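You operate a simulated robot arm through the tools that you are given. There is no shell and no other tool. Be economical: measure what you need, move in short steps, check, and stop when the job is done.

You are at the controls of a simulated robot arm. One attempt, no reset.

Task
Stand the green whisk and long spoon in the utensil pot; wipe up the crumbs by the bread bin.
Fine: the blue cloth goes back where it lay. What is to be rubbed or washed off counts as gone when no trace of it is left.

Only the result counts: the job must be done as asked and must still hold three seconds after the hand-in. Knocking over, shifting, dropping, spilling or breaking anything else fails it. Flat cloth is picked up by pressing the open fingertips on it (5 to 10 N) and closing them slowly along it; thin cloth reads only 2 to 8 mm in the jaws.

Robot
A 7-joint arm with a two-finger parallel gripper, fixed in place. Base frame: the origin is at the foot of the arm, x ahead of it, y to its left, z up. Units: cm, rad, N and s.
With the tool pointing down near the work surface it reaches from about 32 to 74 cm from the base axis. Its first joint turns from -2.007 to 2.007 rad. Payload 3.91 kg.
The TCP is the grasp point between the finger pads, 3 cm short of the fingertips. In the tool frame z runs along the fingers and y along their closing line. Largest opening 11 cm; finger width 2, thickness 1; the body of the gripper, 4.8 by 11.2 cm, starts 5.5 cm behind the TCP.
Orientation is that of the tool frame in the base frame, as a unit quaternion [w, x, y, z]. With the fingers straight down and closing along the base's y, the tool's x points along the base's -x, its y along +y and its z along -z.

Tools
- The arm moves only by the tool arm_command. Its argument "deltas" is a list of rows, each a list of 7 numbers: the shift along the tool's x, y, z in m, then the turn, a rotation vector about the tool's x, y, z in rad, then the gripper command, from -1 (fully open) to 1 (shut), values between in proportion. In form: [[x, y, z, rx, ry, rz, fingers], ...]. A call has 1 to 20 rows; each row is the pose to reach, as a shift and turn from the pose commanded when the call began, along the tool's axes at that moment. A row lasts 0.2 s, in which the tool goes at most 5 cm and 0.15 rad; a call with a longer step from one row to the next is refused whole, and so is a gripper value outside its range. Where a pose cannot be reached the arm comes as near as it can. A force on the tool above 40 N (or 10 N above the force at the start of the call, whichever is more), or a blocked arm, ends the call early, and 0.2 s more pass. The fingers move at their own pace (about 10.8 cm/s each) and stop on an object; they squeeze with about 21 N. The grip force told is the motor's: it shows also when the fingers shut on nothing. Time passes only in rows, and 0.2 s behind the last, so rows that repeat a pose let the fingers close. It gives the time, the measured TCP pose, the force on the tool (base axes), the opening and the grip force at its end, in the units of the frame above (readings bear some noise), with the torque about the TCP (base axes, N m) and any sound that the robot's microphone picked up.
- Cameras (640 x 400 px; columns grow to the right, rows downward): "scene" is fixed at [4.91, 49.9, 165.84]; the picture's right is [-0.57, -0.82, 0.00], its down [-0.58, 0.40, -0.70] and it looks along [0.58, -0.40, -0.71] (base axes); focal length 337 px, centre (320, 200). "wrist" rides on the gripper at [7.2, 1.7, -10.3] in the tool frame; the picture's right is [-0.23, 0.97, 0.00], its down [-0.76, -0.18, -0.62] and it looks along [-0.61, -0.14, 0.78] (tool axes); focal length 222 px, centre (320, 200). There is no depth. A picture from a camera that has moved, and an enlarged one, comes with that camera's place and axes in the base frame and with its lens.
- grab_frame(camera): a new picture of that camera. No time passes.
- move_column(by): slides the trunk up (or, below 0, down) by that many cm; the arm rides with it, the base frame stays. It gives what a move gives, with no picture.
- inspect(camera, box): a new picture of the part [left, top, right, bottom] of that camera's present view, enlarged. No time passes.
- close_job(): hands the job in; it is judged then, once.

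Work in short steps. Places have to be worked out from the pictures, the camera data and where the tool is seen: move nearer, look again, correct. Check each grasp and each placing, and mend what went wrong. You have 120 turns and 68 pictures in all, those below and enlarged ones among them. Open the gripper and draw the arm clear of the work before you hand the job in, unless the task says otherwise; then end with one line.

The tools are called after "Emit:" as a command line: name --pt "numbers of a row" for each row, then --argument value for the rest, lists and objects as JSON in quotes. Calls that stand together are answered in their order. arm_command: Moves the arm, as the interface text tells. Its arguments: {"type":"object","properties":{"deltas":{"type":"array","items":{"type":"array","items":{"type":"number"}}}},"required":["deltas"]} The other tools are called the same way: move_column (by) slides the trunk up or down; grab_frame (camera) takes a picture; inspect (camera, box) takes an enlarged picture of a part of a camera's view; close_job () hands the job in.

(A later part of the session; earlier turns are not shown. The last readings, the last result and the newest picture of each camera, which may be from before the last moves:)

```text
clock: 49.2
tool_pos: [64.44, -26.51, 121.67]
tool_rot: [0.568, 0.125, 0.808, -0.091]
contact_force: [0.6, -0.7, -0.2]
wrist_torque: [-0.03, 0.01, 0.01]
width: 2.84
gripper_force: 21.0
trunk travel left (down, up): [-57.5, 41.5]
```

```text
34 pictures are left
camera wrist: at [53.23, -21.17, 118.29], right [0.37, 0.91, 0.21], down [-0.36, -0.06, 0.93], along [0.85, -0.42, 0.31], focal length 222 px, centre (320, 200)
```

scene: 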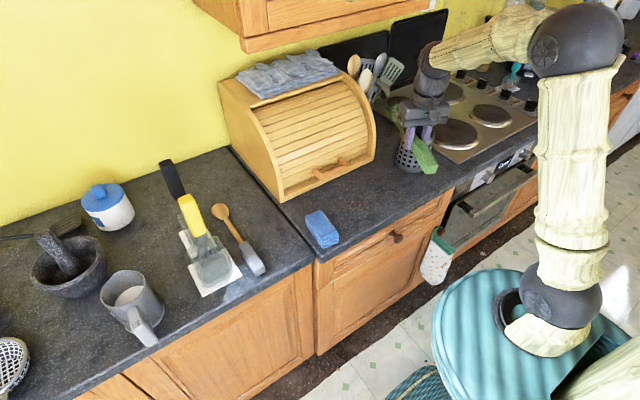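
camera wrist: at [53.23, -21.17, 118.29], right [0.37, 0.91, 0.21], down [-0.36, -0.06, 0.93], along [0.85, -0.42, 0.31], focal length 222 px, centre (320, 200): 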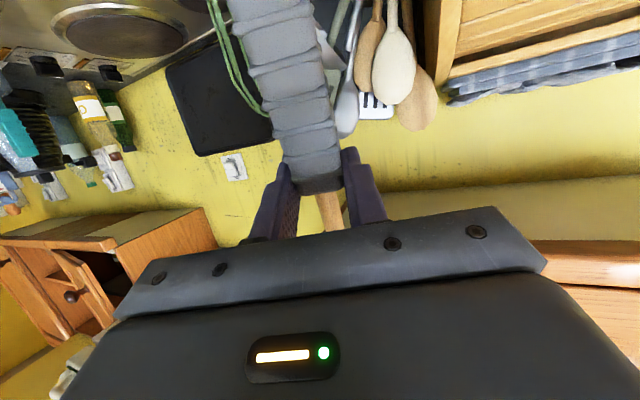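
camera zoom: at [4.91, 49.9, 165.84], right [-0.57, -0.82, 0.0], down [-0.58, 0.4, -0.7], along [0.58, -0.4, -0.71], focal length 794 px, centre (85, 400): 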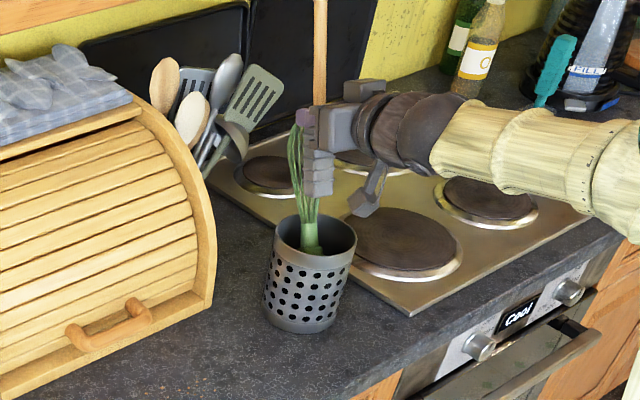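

Spoon end is where predicted (≈62.5, −26, 112) and clear of the whisk. Lowering 9 cm.

Emit:
arm_command --pt "0.02 0 0.007 0 0 0 1" --pt "0.04 0 0.0145 0 0 0 1" --pt "0.055 0 0.02 0 0 0 1" --pt "0.07 0 0.0255 0 0 0 1" --pt "0.085 0 0.031 0 0 0 1" --pt "0.085 0 0.031 0 0 0 1"

Emit:
inspect --camera "scene" --box '[370, 70, 460, 170]'

Emit:
grab_frame --camera "wrist"

```text
clock: 50.6
tool_pos: [64.21, -26.37, 112.47]
tool_rot: [0.567, 0.125, 0.809, -0.092]
contact_force: [-0.5, 0.5, -1.0]
wrist_torque: [-0.01, 0.01, 0.05]
width: 2.85
gripper_force: 20.5
trunk travel left (down, up): [-57.5, 41.5]
```

```text
4.00 times, centred on (415, 120) of scene
camera zoom: at [4.91, 49.9, 165.84], right [-0.57, -0.82, 0.0], down [-0.58, 0.4, -0.7], along [0.58, -0.4, -0.71], focal length 1349 px, centre (-60, 520)
```

zoom: 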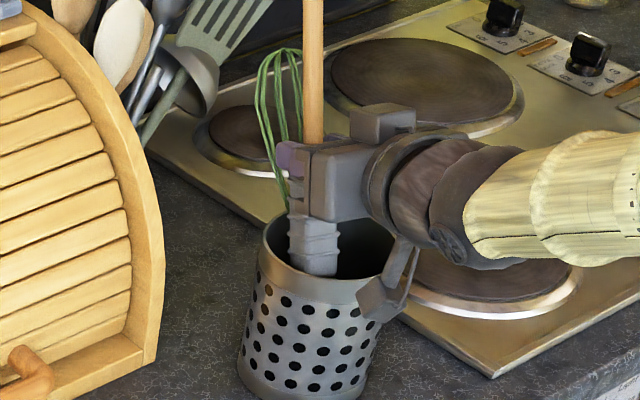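

```text
32 pictures are left
camera wrist: at [53.07, -20.95, 109.13], right [0.37, 0.91, 0.21], down [-0.36, -0.07, 0.93], along [0.85, -0.42, 0.3], focal length 222 px, centre (320, 200)
```

wrist: 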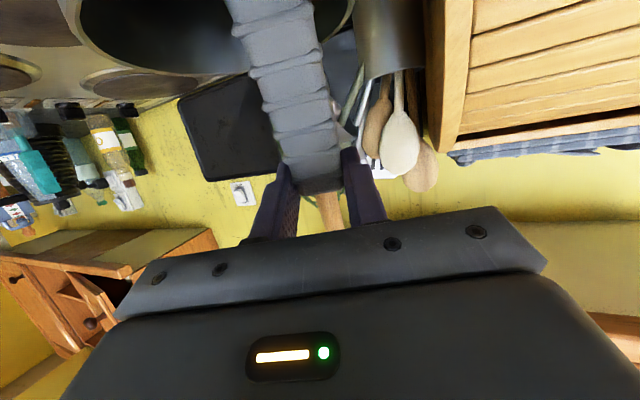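

Offset looks as designed (2.4 cm to the +y side). Lowering further in two careful stages.

Emit:
arm_command --pt "0.01 0 0.0035 0 0 0 1" --pt "0.02 0 0.007 0 0 0 1" --pt "0.03 0 0.0105 0 0 0 1" --pt "0.04 0 0.014 0 0 0 1" --pt "0.04 0 0.014 0 0 0 1"

Emit:
inspect --camera "scene" --box '[370, 70, 460, 170]'

```text
clock: 51.8
tool_pos: [63.99, -26.54, 108.48]
tool_rot: [0.569, 0.125, 0.808, -0.091]
contact_force: [1.1, -7.3, 20.4]
wrist_torque: [-0.43, 0.55, 0.14]
width: 2.93
gripper_force: 21.3
trunk travel left (down, up): [-57.5, 41.5]
```

```text
4.00 times, centred on (415, 120) of scene
camera zoom: at [4.91, 49.9, 165.84], right [-0.57, -0.82, 0.0], down [-0.58, 0.4, -0.7], along [0.58, -0.4, -0.71], focal length 1349 px, centre (-60, 520)
```

zoom: 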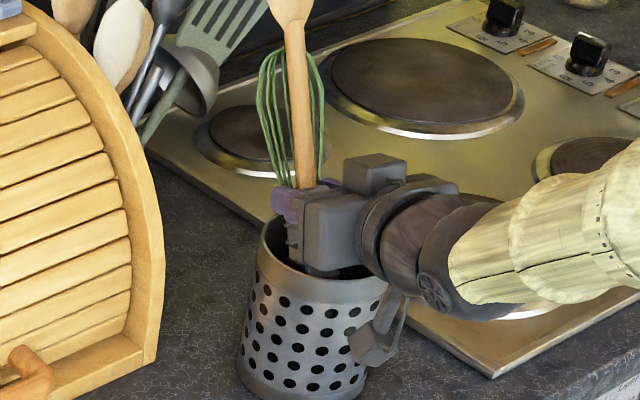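

Contact (20 N): the spoon end met the whisk's sloping handle. Raising 4 cm and looking at how the spoon sits in the grip.

Emit:
arm_command --pt "-0.01 0 -0.0035 0 0 0 1" --pt "-0.02 0 -0.007 0 0 0 1" --pt "-0.035 0 -0.012 0 0 0 1" --pt "-0.05 0 -0.018 0 0 0 1" --pt "-0.065 0 -0.0235 0 0 0 1" --pt "-0.08 0 -0.029 0 0 0 1" --pt "-0.08 0 -0.029 0 0 0 1"

Emit:
inspect --camera "scene" --box '[370, 60, 460, 170]'

Emit:
grab_frame --camera "wrist"

```text
clock: 53.4
tool_pos: [63.99, -26.5, 117.05]
tool_rot: [0.567, 0.125, 0.809, -0.091]
contact_force: [-0.5, -0.2, 0.3]
wrist_torque: [0.02, 0.01, 0.05]
width: 2.86
gripper_force: 20.6
trunk travel left (down, up): [-57.5, 41.5]
```

```text
3.64 times, centred on (415, 115) of scene
camera zoom: at [4.91, 49.9, 165.84], right [-0.57, -0.82, 0.0], down [-0.58, 0.4, -0.7], along [0.58, -0.4, -0.71], focal length 1227 px, centre (-26, 509)
```

zoom: 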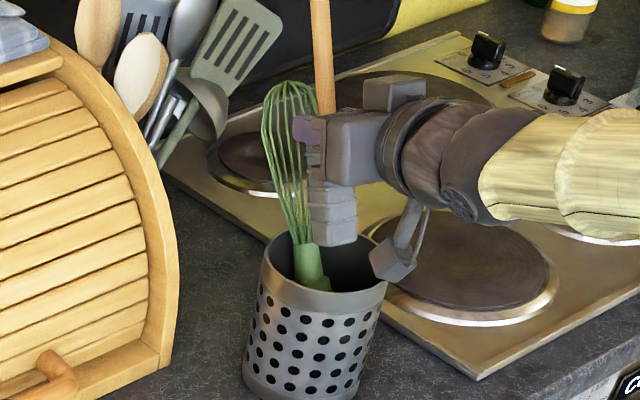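

```text
29 pictures are left
camera wrist: at [52.88, -21.08, 113.68], right [0.37, 0.91, 0.21], down [-0.36, -0.06, 0.93], along [0.85, -0.42, 0.31], focal length 222 px, centre (320, 200)
```

wrist: 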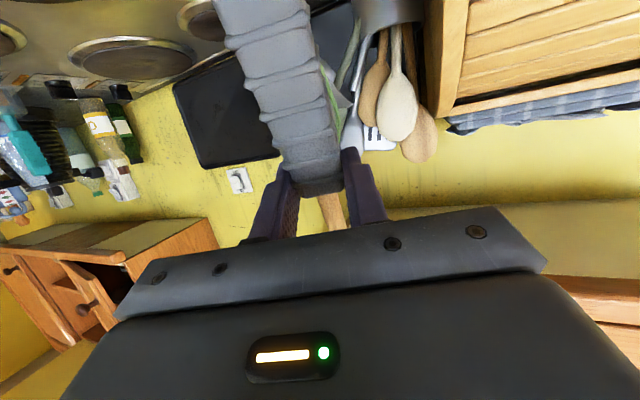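

Comparing in the same view, the spoon end sits practically over the pot centre (pot axis is nearer (62.2, −27.3)), with the whisk also in the middle plane. I'll shift the spoon 3 cm toward +y and lower partway to check.

Emit:
arm_command --pt "0.002 0.015 -0.004 0 0 0 1" --pt "0.003 0.0286 -0.0087 0 0 0 1" --pt "0.023 0.0286 -0.0015 0 0 0 1" --pt "0.038 0.0286 0.004 0 0 0 1" --pt "0.045 0.0286 0.0065 0 0 0 1" --pt "0.045 0.0286 0.0065 0 0 0 1"

Emit:
inspect --camera "scene" --box '[370, 60, 460, 170]'

Emit:
grab_frame --camera "wrist"

```text
clock: 54.8
tool_pos: [63.83, -23.32, 112.65]
tool_rot: [0.568, 0.124, 0.808, -0.091]
contact_force: [4.2, 2.4, 19.9]
wrist_torque: [0.37, 0.31, -0.11]
width: 2.84
gripper_force: 21.2
trunk travel left (down, up): [-57.5, 41.5]
```

```text
3.64 times, centred on (415, 115) of scene
camera zoom: at [4.91, 49.9, 165.84], right [-0.57, -0.82, 0.0], down [-0.58, 0.4, -0.7], along [0.58, -0.4, -0.71], focal length 1227 px, centre (-26, 509)
```

zoom: 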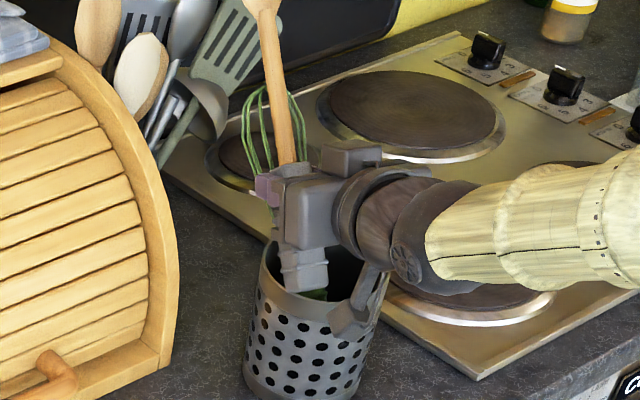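

```text
27 pictures are left
camera wrist: at [52.88, -17.84, 109.39], right [0.37, 0.91, 0.21], down [-0.37, -0.06, 0.93], along [0.85, -0.42, 0.31], focal length 222 px, centre (320, 200)
```

wrist: 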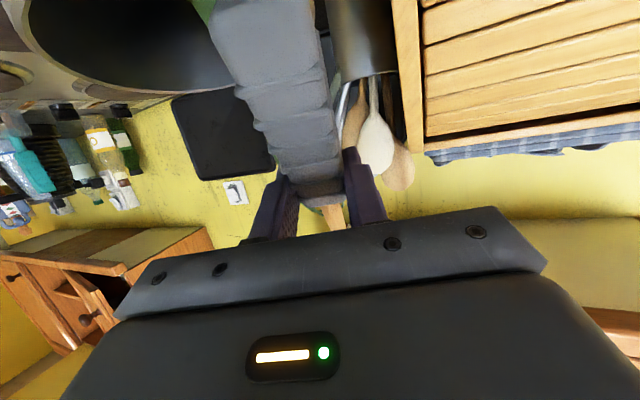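

The spoon end now touches the pot's +y rim; the wrist view shows the −y half of the pot is open while the whisk sits on the +y half. I'll lift, re-square the spoon (it turned ~0.15 rad in the grip), and move over the −y half.

Emit:
arm_command --pt "-0.02 0 -0.007 0 0 0 1" --pt "-0.04 0 -0.014 0 0 0 1" --pt "-0.06 0 -0.021 0 0 0.0 1" --pt "-0.06 -0.03 -0.02 0 0 0.07 1" --pt "-0.06 -0.06 -0.019 0 0 0.15 1" --pt "-0.06 -0.071 -0.018 0 0 0.15 1" --pt "-0.06 -0.071 -0.018 0 0 0.15 1"

Emit:
inspect --camera "scene" --box '[370, 60, 460, 170]'

Emit:
grab_frame --camera "wrist"

```text
clock: 56.4
tool_pos: [62.29, -30.34, 118.96]
tool_rot: [0.573, 0.184, 0.797, -0.048]
contact_force: [0.3, 0.2, -0.6]
wrist_torque: [0.04, 0.03, -0.02]
width: 2.85
gripper_force: 21.2
trunk travel left (down, up): [-57.5, 41.5]
```

```text
3.64 times, centred on (415, 115) of scene
camera zoom: at [4.91, 49.9, 165.84], right [-0.57, -0.82, 0.0], down [-0.58, 0.4, -0.7], along [0.58, -0.4, -0.71], focal length 1227 px, centre (-26, 509)
```

zoom: 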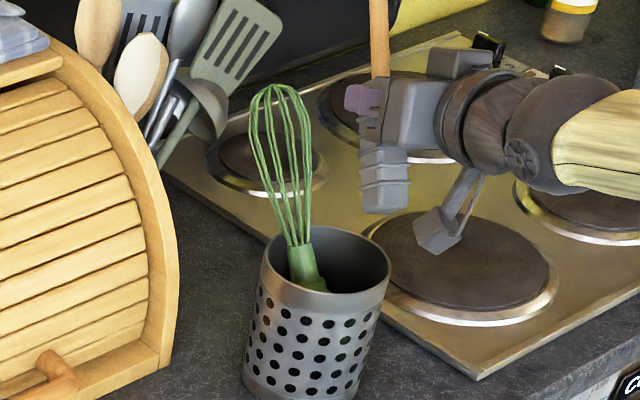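

```text
25 pictures are left
camera wrist: at [51.61, -23.83, 115.9], right [0.4, 0.85, 0.34], down [-0.41, -0.17, 0.9], along [0.82, -0.5, 0.28], focal length 222 px, centre (320, 200)
```

wrist: 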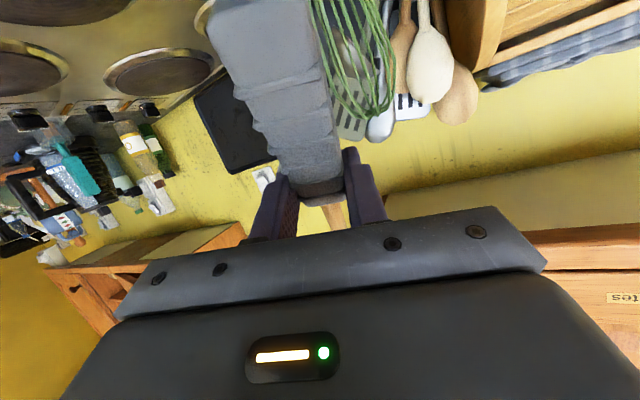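

Clear view: pot centre ≈(63.4, −28.8), whisk on its +y side, −y side free. The spoon end is at ≈(60.7, −31.4); shifting (+1.0, +0.9) and lowering 7 cm.

Emit:
arm_command --pt "-0.001 0.0124 0.0064 0 0 0 1" --pt "0.02 0.01 0.013 0 0 0 1" --pt "0.038 0.007 0.02 0 0 0 1" --pt "0.055 0.004 0.027 0 0 0 1" --pt "0.064 0.003 0.03 0 0 0 1" --pt "0.064 0.003 0.03 0 0 0 1"

Emit:
inspect --camera "scene" --box '[370, 60, 460, 170]'

```text
clock: 57.8
tool_pos: [63.29, -29.3, 111.58]
tool_rot: [0.572, 0.185, 0.798, -0.048]
contact_force: [0.2, -0.3, -1.1]
wrist_torque: [0.01, 0.0, -0.01]
width: 2.85
gripper_force: 20.7
trunk travel left (down, up): [-57.5, 41.5]
```

```text
3.64 times, centred on (415, 115) of scene
camera zoom: at [4.91, 49.9, 165.84], right [-0.57, -0.82, 0.0], down [-0.58, 0.4, -0.7], along [0.58, -0.4, -0.71], focal length 1227 px, centre (-26, 509)
```

zoom: 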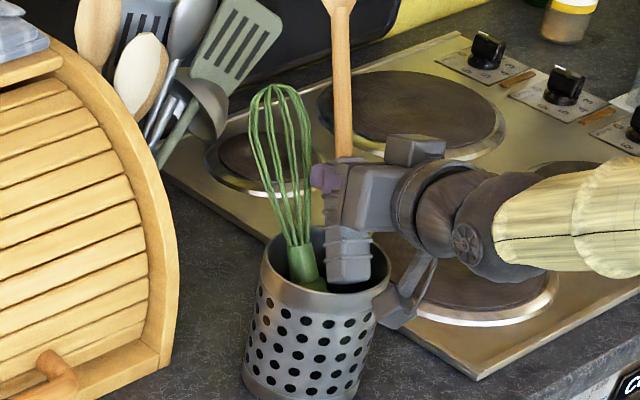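

The spoon end is inside the free half, clear of whisk and rim. Lowering 6.5 cm more in small steps.

Emit:
arm_command --pt "0.009 -0.0013 0.0033 0 0 0 1" --pt "0.018 -0.0026 0.0066 0 0 0 1" --pt "0.027 -0.0039 0.01 0 0 0 1" --pt "0.036 -0.0052 0.0132 0 0 0 1" --pt "0.045 -0.0065 0.0165 0 0 0 1" --pt "0.054 -0.0078 0.0198 0 0 0 1" --pt "0.06 -0.0086 0.022 0 0 0 1" --pt "0.06 -0.0086 0.022 0 0 0 1"

Emit:
inspect --camera "scene" --box '[370, 60, 460, 170]'

```text
clock: 59.2
tool_pos: [63.52, -29.45, 107.31]
tool_rot: [0.583, 0.183, 0.79, -0.05]
contact_force: [-0.1, -0.8, 5.5]
wrist_torque: [-0.02, -0.51, -0.03]
width: 2.85
gripper_force: 21.7
trunk travel left (down, up): [-57.5, 41.5]
stopped in row 6: the force on the tool passed its limit at 45 N (the readings are from after the stop); the commanded pose is now the measured one
```

```text
3.64 times, centred on (415, 115) of scene
camera zoom: at [4.91, 49.9, 165.84], right [-0.57, -0.82, 0.0], down [-0.58, 0.4, -0.7], along [0.58, -0.4, -0.71], focal length 1227 px, centre (-26, 509)
```

zoom: 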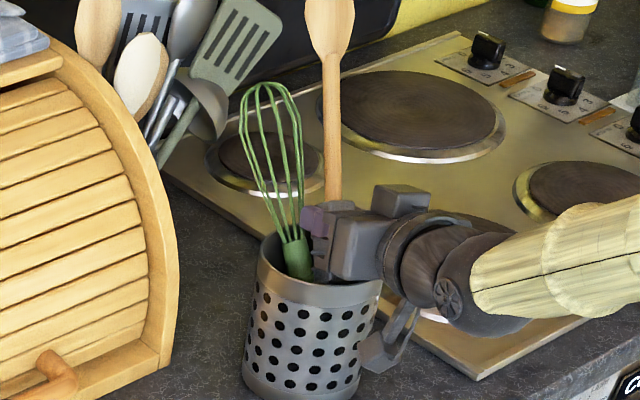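

It met the whisk's lower handle: the spoon end is only ~0.7 cm to the −y side of the pot axis. I'll lift 3 cm, shift (+1.2, −1.6) and lower again.

Emit:
arm_command --pt "-0.014 0.002 -0.005 0 0 0 1" --pt "-0.028 0.004 -0.0095 0 0 0 1" --pt "-0.031 -0.001 -0.002 0 0 0 1" --pt "-0.034 -0.006 0.006 0 0 0 1" --pt "-0.034 -0.006 0.006 0 0 0 1"

Emit:
inspect --camera "scene" --box '[370, 60, 460, 170]'

```text
clock: 60.4
tool_pos: [64.86, -30.84, 110.15]
tool_rot: [0.582, 0.183, 0.791, -0.05]
contact_force: [-0.6, -0.5, 0.2]
wrist_torque: [0.04, 0.02, 0.0]
width: 2.85
gripper_force: 20.6
trunk travel left (down, up): [-57.5, 41.5]
```

```text
3.64 times, centred on (415, 115) of scene
camera zoom: at [4.91, 49.9, 165.84], right [-0.57, -0.82, 0.0], down [-0.58, 0.4, -0.7], along [0.58, -0.4, -0.71], focal length 1227 px, centre (-26, 509)
```

zoom: 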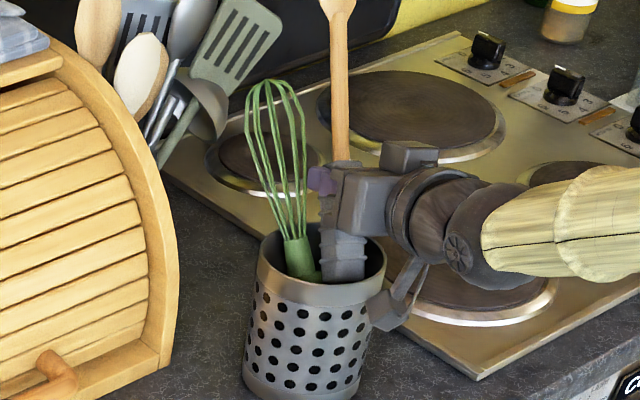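

Spoon is now toward the free side. Lowering in small increments, checking force.

Emit:
arm_command --pt "0.008 -0.001 0.0027 0 0 0 1" --pt "0.016 -0.002 0.0053 0 0 0 1" --pt "0.024 -0.003 0.008 0 0 0 1" --pt "0.03 -0.004 0.01 0 0 0 1" --pt "0.03 -0.004 0.01 0 0 0 1"

```text
clock: 61.6
tool_pos: [64.5, -30.8, 107.29]
tool_rot: [0.585, 0.183, 0.789, -0.051]
contact_force: [-2.5, 2.7, 14.3]
wrist_torque: [0.13, -0.04, 0.03]
width: 2.85
gripper_force: 20.7
trunk travel left (down, up): [-57.5, 41.5]
```

Forces suggest the spoon end presses the far −y wall. I'll lift 1 cm, shift it (−0.8, +0.7) inward and lower gently again.

Emit:
arm_command --pt "-0.0094 0.0013 -0.003 0 0 0 1" --pt "-0.0062 0.0046 -0.012 0 0 0 1" --pt "0.0 0.0035 -0.0095 0 0 0 1" --pt "0.006 0.0028 -0.0075 0 0 0 1" --pt "0.012 0.002 -0.006 0 0 0 1" --pt "0.012 0.002 -0.006 0 0 0 1"

Emit:
inspect --camera "scene" --box '[370, 60, 460, 170]'

Emit:
grab_frame --camera "wrist"

```text
clock: 63.0
tool_pos: [63.63, -30.3, 106.56]
tool_rot: [0.588, 0.182, 0.787, -0.051]
contact_force: [3.6, -4.3, 29.2]
wrist_torque: [0.45, -0.27, -0.12]
width: 2.87
gripper_force: 21.1
trunk travel left (down, up): [-57.5, 41.5]
```

```text
3.64 times, centred on (415, 115) of scene
camera zoom: at [4.91, 49.9, 165.84], right [-0.57, -0.82, 0.0], down [-0.58, 0.4, -0.7], along [0.58, -0.4, -0.71], focal length 1227 px, centre (-26, 509)
```

zoom: 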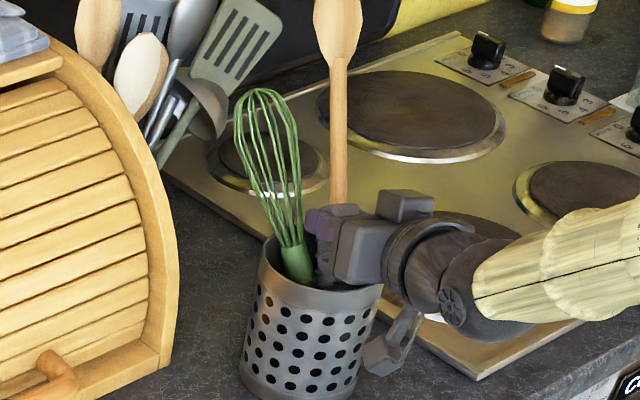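

```text
20 pictures are left
camera wrist: at [53.07, -23.96, 103.15], right [0.39, 0.85, 0.34], down [-0.44, -0.16, 0.88], along [0.81, -0.5, 0.31], focal length 222 px, centre (320, 200)
```

wrist: 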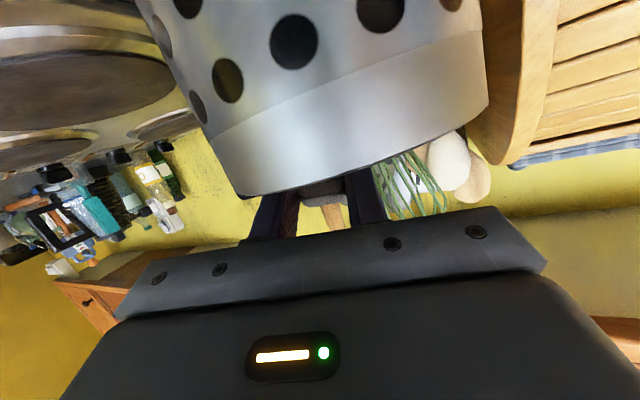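

The whisk slants under the spoon from bottom-near to top-(+y), so a tilted spoon lands on it. I'll lift out, pitch the tool to horizontal so the spoon is truly vertical, and look.

Emit:
arm_command --pt "-0.02 0.003 -0.006 0 0 0 1" --pt "-0.04 0.006 -0.0125 0 0 0 1" --pt "-0.06 0.0085 -0.019 0 0 0 1" --pt "-0.08 0.011 -0.025 0 0 0 1" --pt "-0.1 0.014 -0.032 0 0 0 1" --pt "-0.11 0.015 -0.035 0 -0.1 0 1" --pt "-0.11 0.015 -0.035 0 -0.2 0 1" --pt "-0.11 0.015 -0.035 0 -0.3 0 1" --pt "-0.11 0.015 -0.035 0 -0.3 0 1"

Emit:
inspect --camera "scene" --box '[370, 50, 460, 170]'

Emit:
grab_frame --camera "wrist"

```text
clock: 65.0
tool_pos: [64.03, -30.36, 117.72]
tool_rot: [0.694, 0.174, 0.694, -0.077]
contact_force: [-0.9, 0.2, -0.5]
wrist_torque: [0.01, 0.0, 0.02]
width: 2.84
gripper_force: 21.2
trunk travel left (down, up): [-57.5, 41.5]
```

```text
3.33 times, centred on (415, 110) of scene
camera zoom: at [4.91, 49.9, 165.84], right [-0.57, -0.82, 0.0], down [-0.58, 0.4, -0.7], along [0.58, -0.4, -0.71], focal length 1124 px, centre (3, 500)
```

zoom: 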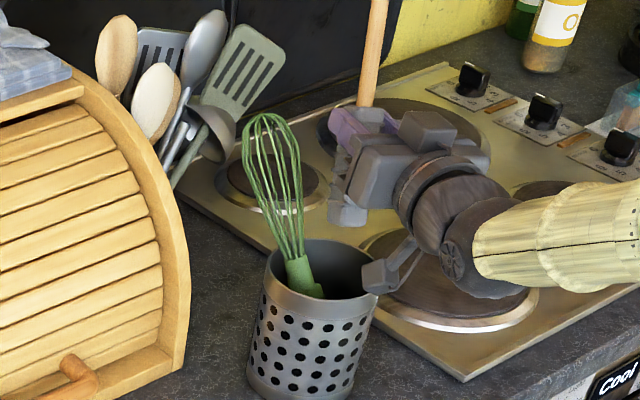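

```text
18 pictures are left
camera wrist: at [55.09, -24.18, 110.98], right [0.33, 0.87, 0.36], down [-0.66, -0.05, 0.75], along [0.67, -0.48, 0.56], focal length 222 px, centre (320, 200)
```

wrist: 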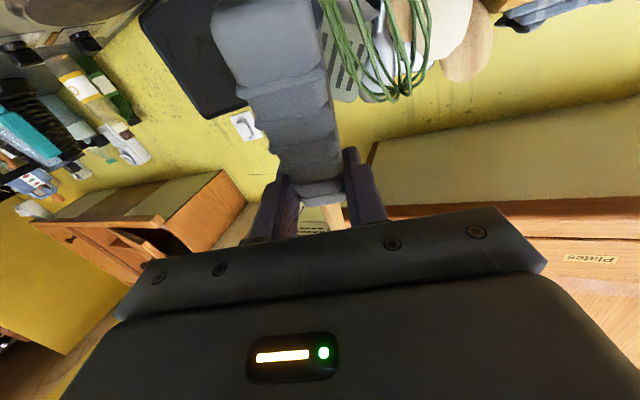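

The spoon is now vertical with its end at ≈(63.8, −30.9), about 3.5 cm clear of the whisk's line. Lowering in stages.

Emit:
arm_command --pt "0.015 -0.002 0.0004 0 0 0 1" --pt "0.03 -0.004 0.0007 0 0 0 1" --pt "0.045 -0.006 0.001 0 0 0 1" --pt "0.06 -0.008 0.0015 0 0 0 1" --pt "0.07 -0.0095 0.0017 0 0 0 1" --pt "0.08 -0.0109 0.002 0 0 0 1" --pt "0.08 -0.0109 0.002 0 0 0 1"

Emit:
inspect --camera "scene" --box '[370, 50, 460, 170]'

```text
clock: 66.6
tool_pos: [64.07, -30.31, 110.23]
tool_rot: [0.698, 0.173, 0.691, -0.076]
contact_force: [1.6, -1.8, 31.4]
wrist_torque: [0.48, -0.11, -0.06]
width: 2.91
gripper_force: 20.9
trunk travel left (down, up): [-57.5, 41.5]
```

```text
3.33 times, centred on (415, 110) of scene
camera zoom: at [4.91, 49.9, 165.84], right [-0.57, -0.82, 0.0], down [-0.58, 0.4, -0.7], along [0.58, -0.4, -0.71], focal length 1124 px, centre (3, 500)
```

zoom: 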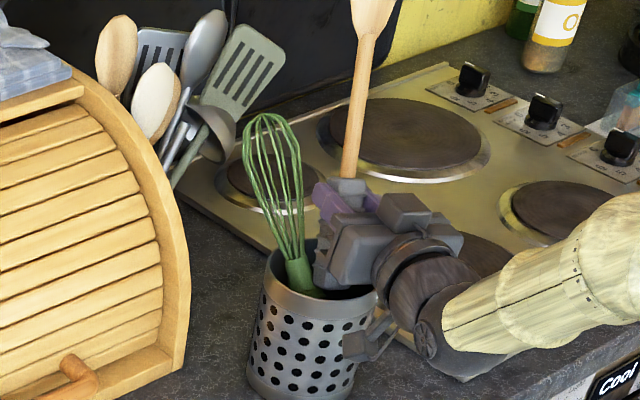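

Contact again, though the spoon should have been clear; I need a real look into the pot. I'll lift out, draw back, and pitch the tool down so the wrist camera looks into it.

Emit:
arm_command --pt "-0.03 0.004 -0.001 0 0 0 1" --pt "-0.06 0.008 -0.002 0 0 0 1" --pt "-0.09 0.012 -0.003 0 0 0 1" --pt "-0.119 0.016 -0.003 0 0 0 1" --pt "-0.121 -0.012 -0.021 0 0.05 0 1" --pt "-0.124 -0.04 -0.039 0 0.15 0 1" --pt "-0.128 -0.068 -0.057 0 0.3 0 1" --pt "-0.128 -0.068 -0.057 0 0.45 0 1" --pt "-0.128 -0.068 -0.057 0 0.6 0 1" --pt "-0.128 -0.068 -0.057 0 0.75 0 1" --pt "-0.128 -0.068 -0.057 0 0.9 0 1" --pt "-0.128 -0.068 -0.057 0 1.05 0 1" --pt "-0.128 -0.068 -0.057 0 1.2 0 1" --pt "-0.128 -0.068 -0.057 0 1.35 0 1" --pt "-0.128 -0.068 -0.057 0 1.35 0 1"

Emit:
grab_frame --camera "wrist"

```text
clock: 69.8
tool_pos: [54.84, -35.83, 119.83]
tool_rot: [0.131, 0.185, 0.973, 0.044]
contact_force: [0.5, 0.7, -0.6]
wrist_torque: [0.03, 0.02, 0.0]
width: 2.85
gripper_force: 21.0
out of reach, approached as far as the arm can: row 14, 15
trunk travel left (down, up): [-57.5, 41.5]
```

```text
16 pictures are left
camera wrist: at [46.06, -31.8, 128.41], right [0.54, 0.82, 0.19], down [0.45, -0.47, 0.76], along [0.71, -0.33, -0.63], focal length 222 px, centre (320, 200)
```

wrist: 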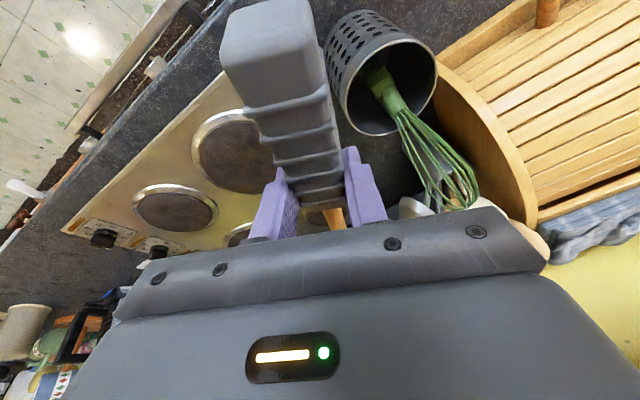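

Now I see inside: pot centre ≈(63.1, −27.5), whisk leaning straight to +x over the far rim, centred or slightly −y. There's room on the +y side at y≈−24.7. I'll pitch the spoon upright again first.

Emit:
arm_command --pt "0 0 0 0 -0.14 0 1" --pt "0 0 0 0 -0.28 0 1" --pt "0 0 0 0 -0.42 0 1" --pt "0 0 0 0 -0.56 0 1" --pt "0 0 0 0 -0.7 0 1" --pt "0 0 0 0 -0.84 0 1" --pt "0 0 0 0 -0.98 0 1" --pt "0 0 0 0 -1.12 0 1" --pt "0 0 0 0 -1.26 0 1" --pt "0 0 0 0 -1.3 0 1" --pt "0 0 0 0 -1.3 0 1"

```text
clock: 72.2
tool_pos: [54.69, -35.68, 120.0]
tool_rot: [0.676, 0.175, 0.712, -0.071]
contact_force: [-0.7, -0.4, -0.3]
wrist_torque: [0.03, -0.01, 0.01]
width: 2.88
gripper_force: 20.3
trunk travel left (down, up): [-57.5, 41.5]
```

Now moving in +y first, then forward to about (63.1, −24.2), trimming roll so the spoon is vertical.

Emit:
arm_command --pt "0.006 0.036 -0.013 0 0 -0.03 1" --pt "0.012 0.072 -0.026 0 0 -0.06 1" --pt "0.0176 0.107 -0.039 0 0 -0.07 1" --pt "0.017 0.117 0.0 0 0 -0.07 1" --pt "0.016 0.127 0.025 0 0 -0.07 1" --pt "0.0156 0.136 0.04 0 0 -0.07 1" --pt "0.0156 0.136 0.04 0 0 -0.07 1"

Emit:
inspect --camera "scene" --box '[370, 50, 460, 170]'

```text
clock: 73.8
tool_pos: [63.12, -24.12, 120.27]
tool_rot: [0.673, 0.15, 0.718, -0.096]
contact_force: [-0.6, 0.5, -1.1]
wrist_torque: [0.01, 0.03, -0.02]
width: 2.85
gripper_force: 20.7
trunk travel left (down, up): [-57.5, 41.5]
```

```text
3.33 times, centred on (415, 110) of scene
camera zoom: at [4.91, 49.9, 165.84], right [-0.57, -0.82, 0.0], down [-0.58, 0.4, -0.7], along [0.58, -0.4, -0.71], focal length 1124 px, centre (3, 500)
```

zoom: 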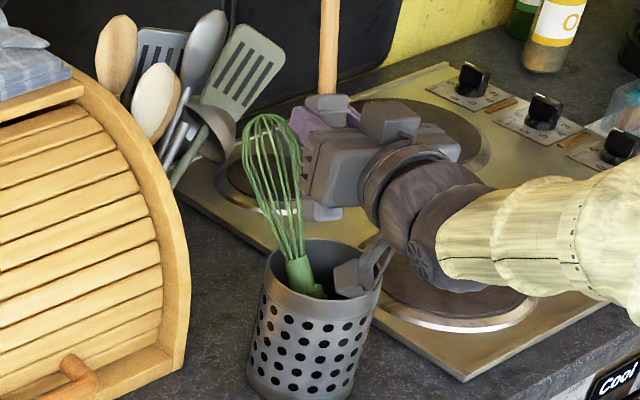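

The spoon is near vertical with end ≈(62.5, −25, 111.6). Lowering 10 cm in stages with a check.

Emit:
arm_command --pt "0.02 -0.0013 0.0015 0 0 0 1" --pt "0.04 -0.0026 0.003 0 0 0 1" --pt "0.055 -0.0035 0.0042 0 0 0 1" --pt "0.07 -0.0045 0.0053 0 0 0 1" --pt "0.08 -0.005 0.006 0 0 0 1" --pt "0.09 -0.0058 0.007 0 0 0 1" --pt "0.09 -0.0058 0.007 0 0 0 1"

Emit:
grab_frame --camera "wrist"

```text
clock: 75.4
tool_pos: [63.19, -23.92, 111.57]
tool_rot: [0.678, 0.149, 0.714, -0.095]
contact_force: [7.1, 0.5, 32.7]
wrist_torque: [0.45, -0.08, -0.1]
width: 2.9
gripper_force: 20.9
trunk travel left (down, up): [-57.5, 41.5]
```

```text
14 pictures are left
camera wrist: at [53.78, -18.19, 105.17], right [0.34, 0.89, 0.29], down [-0.62, -0.02, 0.79], along [0.71, -0.45, 0.55], focal length 222 px, centre (320, 200)
```

wrist: 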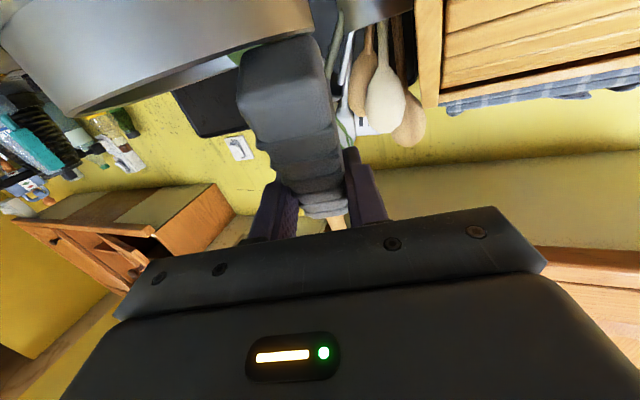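

The spoon has slid up in the grip (end only ~7 cm below TCP) and its end is on the +y rim (rim z≈104.4). I'll lift 2 cm, shift (−1.2, −1.0), then lower to TCP z≈107.

Emit:
arm_command --pt "-0.02 0.001 -0.0015 0 0 0 1" --pt "-0.02 -0.0117 -0.0095 0 0 0 1" --pt "-0.005 -0.0125 -0.008 0 0 0 1" --pt "0.008 -0.0135 -0.007 0 0 0 1" --pt "0.02 -0.0145 -0.006 0 0 0 1" --pt "0.02 -0.0145 -0.006 0 0 0 1"

Emit:
grab_frame --camera "wrist"

```text
clock: 76.8
tool_pos: [61.94, -25.0, 108.77]
tool_rot: [0.671, 0.151, 0.719, -0.096]
contact_force: [0.8, -1.2, -1.1]
wrist_torque: [-0.03, 0.0, 0.0]
width: 2.85
gripper_force: 21.3
trunk travel left (down, up): [-57.5, 41.5]
```

```text
13 pictures are left
camera wrist: at [52.47, -19.2, 102.41], right [0.35, 0.89, 0.29], down [-0.6, -0.02, 0.8], along [0.72, -0.45, 0.53], focal length 222 px, centre (320, 200)
```

wrist: 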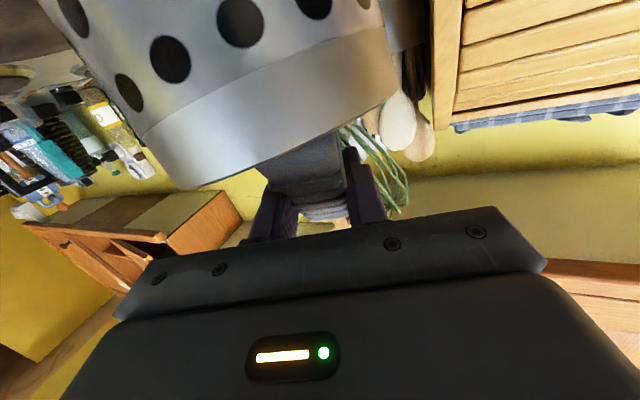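

No contact, and the spoon is now inside the rim. Lowering 1.5 cm more.

Emit:
arm_command --pt "0.005 0 0.0005 0 0 0 1" --pt "0.01 -0.0005 0.001 0 0 0 1" --pt "0.015 -0.001 0.001 0 0 0 1" --pt "0.015 -0.001 0.001 0 0 0 1"

Emit:
inspect --camera "scene" --box '[370, 50, 460, 170]'

```text
clock: 77.8
tool_pos: [61.96, -25.13, 107.57]
tool_rot: [0.674, 0.15, 0.717, -0.096]
contact_force: [3.6, -1.8, 11.6]
wrist_torque: [0.14, -0.26, -0.08]
width: 2.87
gripper_force: 21.0
trunk travel left (down, up): [-57.5, 41.5]
```

```text
3.33 times, centred on (415, 110) of scene
camera zoom: at [4.91, 49.9, 165.84], right [-0.57, -0.82, 0.0], down [-0.58, 0.4, -0.7], along [0.58, -0.4, -0.71], focal length 1124 px, centre (3, 500)
```

zoom: 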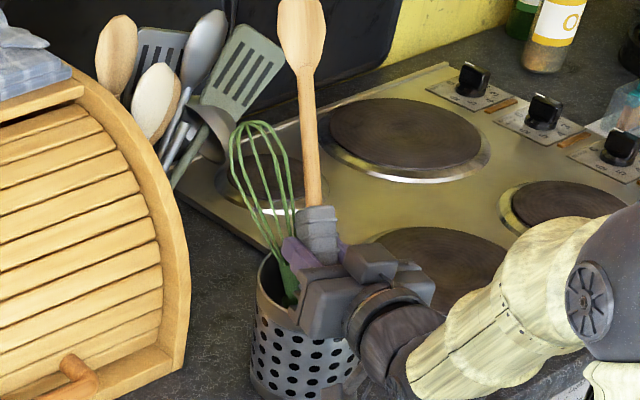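

There's light contact: the +y finger is bearing on the whisk, loading the pot toward +y. I'll lift 2.5 cm, shift 1.7 cm toward −y and look at the pot from the scene camera.

Emit:
arm_command --pt "-0.012 0.001 -0.001 0 0 0 1" --pt "-0.025 0.0016 -0.002 0 0 0 1" --pt "-0.0262 -0.0143 0.004 0 0 0 1" --pt "-0.0262 -0.0143 0.004 0 0 0 1"

Emit:
inspect --camera "scene" --box '[370, 50, 460, 170]'

Emit:
grab_frame --camera "wrist"

```text
clock: 78.8
tool_pos: [62.32, -26.62, 109.81]
tool_rot: [0.672, 0.151, 0.718, -0.095]
contact_force: [-0.5, -0.6, -1.2]
wrist_torque: [0.0, 0.01, -0.03]
width: 2.87
gripper_force: 21.3
trunk travel left (down, up): [-57.5, 41.5]
```

```text
3.33 times, centred on (415, 110) of scene
camera zoom: at [4.91, 49.9, 165.84], right [-0.57, -0.82, 0.0], down [-0.58, 0.4, -0.7], along [0.58, -0.4, -0.71], focal length 1124 px, centre (3, 500)
```

zoom: 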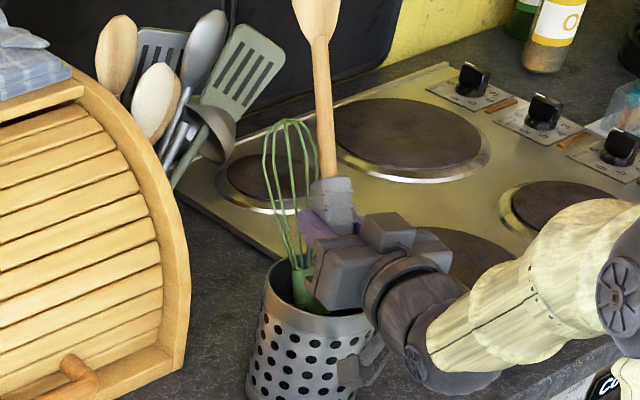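

```text
10 pictures are left
camera wrist: at [52.78, -20.84, 103.58], right [0.35, 0.89, 0.29], down [-0.61, -0.02, 0.79], along [0.71, -0.45, 0.54], focal length 222 px, centre (320, 200)
```

wrist: 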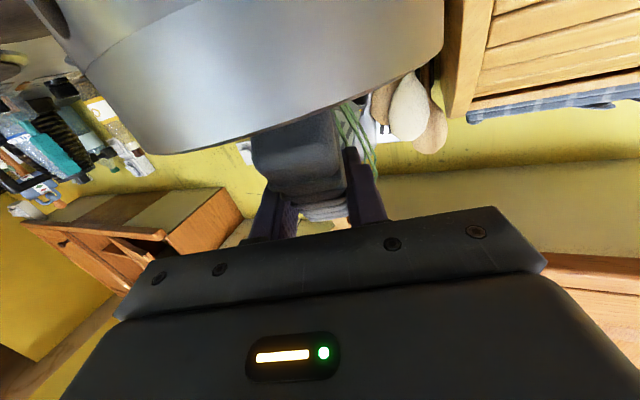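

Now the spoon is ~2 cm to the −y side of the pot axis and free of contact. Lowering to TCP z≈107.3.

Emit:
arm_command --pt "0.007 -0.0005 0.0005 0 0 0 1" --pt "0.014 -0.001 0.001 0 0 0 1" --pt "0.02 -0.0013 0.0015 0 0 0 1" --pt "0.025 -0.0016 0.002 0 0 0 1" --pt "0.025 -0.0016 0.002 0 0 0 1"

```text
clock: 80.0
tool_pos: [62.13, -26.84, 107.29]
tool_rot: [0.673, 0.15, 0.719, -0.094]
contact_force: [-0.5, 1.1, -0.5]
wrist_torque: [-0.01, 0.01, 0.01]
width: 2.88
gripper_force: 20.6
trunk travel left (down, up): [-57.5, 41.5]
```

No contact at all. Lowering a touch more, then a brief 0.2 s slackening of the grip so the spoon slides down between the fingers, and closing again.

Emit:
arm_command --pt "0.005 0 0.0005 0 0 0 1" --pt "0.005 0 0.0005 0 0 0 1" --pt "0.005 0 0.0005 0 0 0 0.38" --pt "0.005 0 0.0005 0 0 0 1" --pt "0.005 0 0.0005 0 0 0 1"

Emit:
inspect --camera "scene" --box '[370, 50, 460, 170]'

```text
clock: 81.2
tool_pos: [62.15, -26.62, 106.79]
tool_rot: [0.673, 0.151, 0.718, -0.096]
contact_force: [-1.5, 0.6, 0.5]
wrist_torque: [0.05, -0.01, -0.01]
width: 3.25
gripper_force: 21.0
trunk travel left (down, up): [-57.5, 41.5]
```

```text
3.33 times, centred on (415, 110) of scene
camera zoom: at [4.91, 49.9, 165.84], right [-0.57, -0.82, 0.0], down [-0.58, 0.4, -0.7], along [0.58, -0.4, -0.71], focal length 1124 px, centre (3, 500)
```

zoom: 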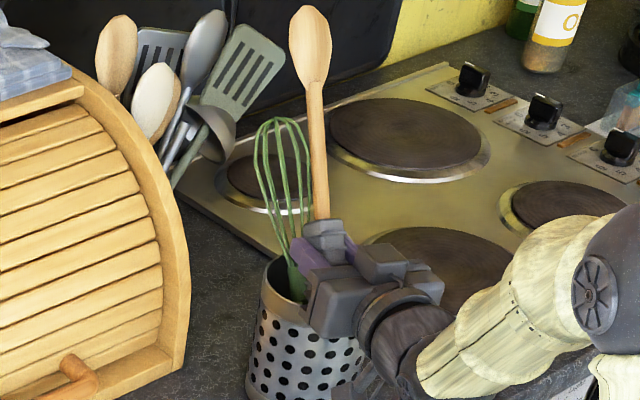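

It slid down a few cm. Repeating the brief slackening.

Emit:
arm_command --pt "0 0 0 0 0 0 0.28" --pt "0 0 0 0 0 0 0.28" --pt "0 0 0 0 0 0 1" --pt "0 0 0 0 0 0 1"

Emit:
inspect --camera "scene" --box '[370, 50, 460, 170]'

```text
clock: 82.2
tool_pos: [62.19, -26.67, 106.86]
tool_rot: [0.673, 0.15, 0.718, -0.095]
contact_force: [-0.7, 0.4, 0.4]
wrist_torque: [0.03, -0.05, -0.03]
width: 3.52
gripper_force: 20.5
trunk travel left (down, up): [-57.5, 41.5]
```

```text
3.33 times, centred on (415, 110) of scene
camera zoom: at [4.91, 49.9, 165.84], right [-0.57, -0.82, 0.0], down [-0.58, 0.4, -0.7], along [0.58, -0.4, -0.71], focal length 1124 px, centre (3, 500)
```

zoom: 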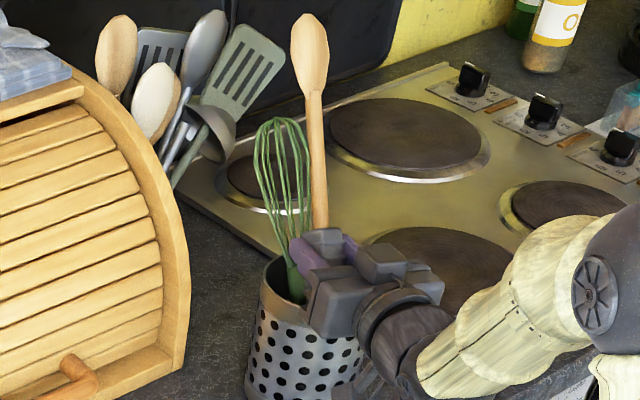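

The handle has turned diagonal and probably rubs the fingers. I'll open to ~5 cm, still caging it, for a moment and re-close lightly.

Emit:
arm_command --pt "0 0 0 0 0 0 0.1" --pt "0 0 0 0 0 0 0.05" --pt "0 0 0 0 0 0 0.3" --pt "0 0 0 0 0 0 1" --pt "0 0 0 0 0 0 1"

```text
clock: 83.4
tool_pos: [62.24, -26.63, 106.81]
tool_rot: [0.673, 0.151, 0.717, -0.096]
contact_force: [0.7, 2.2, 2.1]
wrist_torque: [0.13, -0.13, 0.02]
width: 2.85
gripper_force: 21.2
trunk travel left (down, up): [-57.5, 41.5]
```

Grip now 2.85 cm (handle squared again). One look to see how deep it went.

Emit:
inspect --camera "scene" --box '[370, 50, 460, 170]'

```text
3.33 times, centred on (415, 110) of scene
camera zoom: at [4.91, 49.9, 165.84], right [-0.57, -0.82, 0.0], down [-0.58, 0.4, -0.7], along [0.58, -0.4, -0.71], focal length 1124 px, centre (3, 500)
```

zoom: 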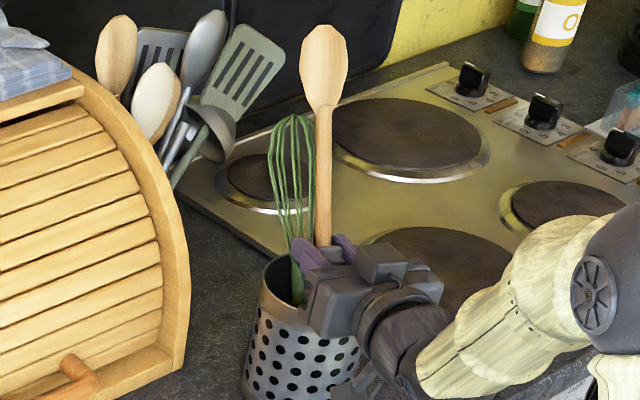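

The spoon is deeper now (no grey handle visible above the fingers). I'll open wider for a second to let it settle fully, then withdraw straight back slowly.

Emit:
arm_command --pt "0 0 0 0 0 0 0.05" --pt "0 0 0 0 0 0 0.0" --pt "0 0 0 0 0 0 0.0" --pt "0 0 0 0 0 0 0.0" --pt "0 0 0 0 0 0 0.0" --pt "0 0 -0.015 0 0 0 0.0" --pt "0 0 -0.03 0 0 0 0.0" --pt "0 0 -0.045 0 0 0 0.0" --pt "0 0 -0.06 0 0 0 0.0" --pt "0 0 -0.09 0 0 0 0" --pt "-0.01 0 -0.12 0 0 0 0" --pt "-0.01 0 -0.12 0 0 0 0"

Emit:
inspect --camera "scene" --box '[300, 30, 480, 270]'

```text
clock: 86.0
tool_pos: [50.78, -22.84, 109.11]
tool_rot: [0.673, 0.151, 0.717, -0.097]
contact_force: [-0.3, 0.8, -0.9]
wrist_torque: [0.02, -0.01, 0.0]
width: 5.48
gripper_force: 0.1
trunk travel left (down, up): [-57.5, 41.5]
```

```text
1.67 times, centred on (390, 150) of scene
camera zoom: at [4.91, 49.9, 165.84], right [-0.57, -0.82, 0.0], down [-0.58, 0.4, -0.7], along [0.58, -0.4, -0.71], focal length 562 px, centre (203, 283)
```

zoom: 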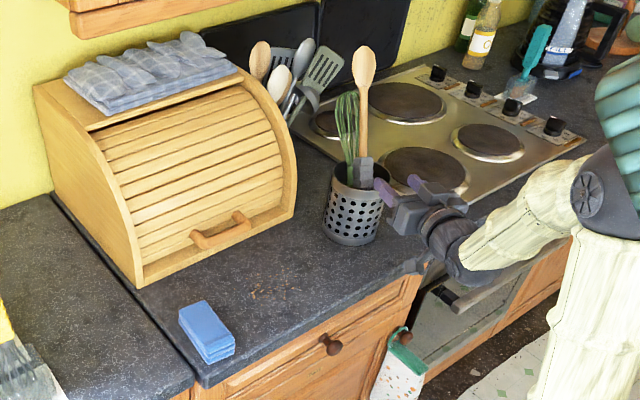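

Both utensils now stand in the pot. Next the cloth: raising and pitching the tool back to straight down, clear of the pot.

Emit:
arm_command --pt "-0.02 0.001 -0.012 0 0.0 0 0" --pt "-0.04 0.003 -0.024 0 0.1 0 0" --pt "-0.06 0.004 -0.036 0 0.24 0 0" --pt "-0.08 0.005 -0.046 0 0.38 0 0" --pt "-0.1 0.006 -0.046 0 0.52 0 0" --pt "-0.1 0.006 -0.046 0 0.66 0 -0.3" --pt "-0.1 0.006 -0.046 0 0.8 0 -0.5" --pt "-0.1 0.006 -0.046 0 0.94 0 -0.7" --pt "-0.1 0.006 -0.046 0 1.08 0 -0.7" --pt "-0.1 0.006 -0.046 0 1.22 0 -0.7" --pt "-0.1 0.006 -0.046 0 1.36 0 -0.7" --pt "-0.1 0.006 -0.046 0 1.5 0 -0.7" --pt "-0.1 0.006 -0.046 0 1.5 0 -0.7"

```text
clock: 88.8
tool_pos: [39.5, -11.54, 119.08]
tool_rot: [0.032, 0.176, 0.984, 0.027]
contact_force: [-0.3, -0.5, 0.2]
wrist_torque: [0.05, -0.03, -0.01]
width: 9.33
gripper_force: 0.0
out of reach, approached as far as the arm can: row 4, 5, 8, 9, 10, 11, 12, 13
trunk travel left (down, up): [-57.5, 41.5]
```

The arm was deflected by a reach limit; I'll send a hold to see where the commanded pose is.

Emit:
arm_command --pt "0 0 0 0 0 0 -0.7" --pt "0 0 0 0 0 0 -0.7"

```text
clock: 89.4
tool_pos: [39.56, -11.4, 118.92]
tool_rot: [0.032, 0.176, 0.983, 0.028]
contact_force: [-0.1, 0.4, 0.9]
wrist_torque: [0.01, -0.02, 0.0]
width: 9.34
gripper_force: 0.1
trunk travel left (down, up): [-57.5, 41.5]
```

Holding steady. Now moving over the cloth at (55.6, 15.4), correcting tilt and yawing to about −9° to match the cloth.

Emit:
arm_command --pt "-0.005 0.03 0.0 0.005 0.006 -0.02 -0.7" --pt "-0.01 0.06 0.01 0.01 0.012 -0.04 -0.7" --pt "-0.015 0.09 0.025 0.016 0.02 -0.06 -0.7" --pt "-0.02 0.12 0.045 0.022 0.026 -0.08 -0.7" --pt "-0.025 0.15 0.065 0.027 0.033 -0.1 -0.7" --pt "-0.03 0.18 0.085 0.032 0.04 -0.12 -0.7" --pt "-0.035 0.21 0.105 0.038 0.046 -0.14 -0.7" --pt "-0.04 0.24 0.125 0.043 0.053 -0.16 -0.7" --pt "-0.045 0.27 0.145 0.049 0.06 -0.18 -0.7" --pt "-0.05 0.297 0.163 0.054 0.066 -0.195 -0.7" --pt "-0.05 0.297 0.163 0.054 0.066 -0.195 -0.7"

Emit:
grab_frame --camera "wrist"

```text
clock: 91.8
tool_pos: [43.07, 3.88, 105.77]
tool_rot: [-0.001, 0.075, 0.997, 0.008]
contact_force: [0.1, -0.4, 0.0]
wrist_torque: [-0.02, 0.0, -0.01]
width: 9.35
gripper_force: 0.0
out of reach, approached as far as the arm can: row 2, 3, 4, 5, 6, 7, 8, 9, 10, 11
trunk travel left (down, up): [-57.5, 41.5]
```

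```text
5 pictures are left
camera wrist: at [36.14, 6.58, 116.0], right [0.37, 0.93, 0.01], down [0.73, -0.3, 0.62], along [0.58, -0.22, -0.79], focal length 222 px, centre (320, 200)
```

wrist: 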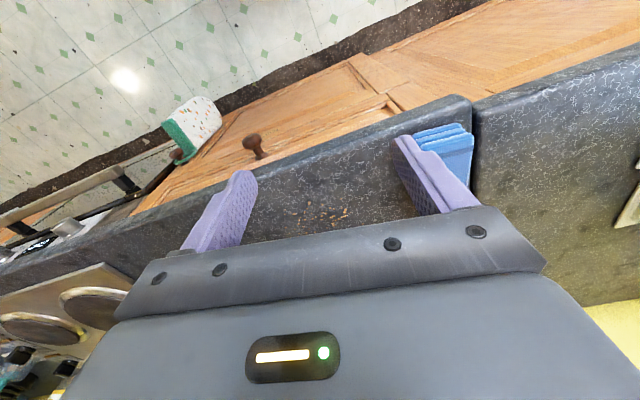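

The arm lags at a reach limit near the body; the yaw and tilt are right. Moving outward to the cloth from here, without lowering.

Emit:
arm_command --pt "-0.02 0.02 0 0 0 0 -0.7" --pt "-0.04 0.045 0 0 0 0 -0.7" --pt "-0.06 0.07 0 0 0 0 -0.7" --pt "-0.08 0.095 0 0 0 0 -0.7" --pt "-0.1 0.12 0 0 0 0 -0.7" --pt "-0.106 0.1325 0 0 0 0 -0.7" --pt "-0.106 0.1325 0 0 0 0 -0.7"

```text
clock: 93.4
tool_pos: [43.27, 3.52, 105.89]
tool_rot: [-0.002, 0.076, 0.997, 0.006]
contact_force: [0.7, 0.7, -0.9]
wrist_torque: [0.0, -0.02, -0.01]
width: 9.34
gripper_force: 0.1
out of reach, approached as far as the arm can: row 1, 2, 3, 4, 5, 6, 7
trunk travel left (down, up): [-57.5, 41.5]
```

The arm is stuck against a joint limit in this posture. I'll try raising and moving straight ahead to free it.

Emit:
arm_command --pt "0 0 -0.03 0 0 0 -0.7" --pt "0 0 -0.06 0 0 0 -0.7" --pt "-0.03 0 -0.08 0 0 0 -0.7" --pt "-0.06 0 -0.08 0 0 0 -0.7" --pt "-0.09 0 -0.08 0 0 0 -0.7" --pt "-0.09 0 -0.08 0 0 0 -0.7"

Emit:
grab_frame --camera "scene"

```text
clock: 94.8
tool_pos: [44.47, 2.48, 113.9]
tool_rot: [-0.001, 0.078, 0.997, 0.005]
contact_force: [0.9, -0.2, -0.5]
wrist_torque: [0.0, 0.01, 0.0]
width: 9.36
gripper_force: 0.0
out of reach, approached as far as the arm can: row 2, 3, 4, 5, 6
trunk travel left (down, up): [-57.5, 41.5]
```

```text
4 pictures are left
```

scene: 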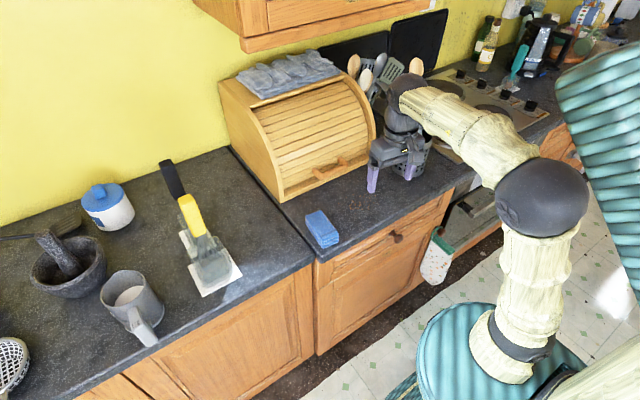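

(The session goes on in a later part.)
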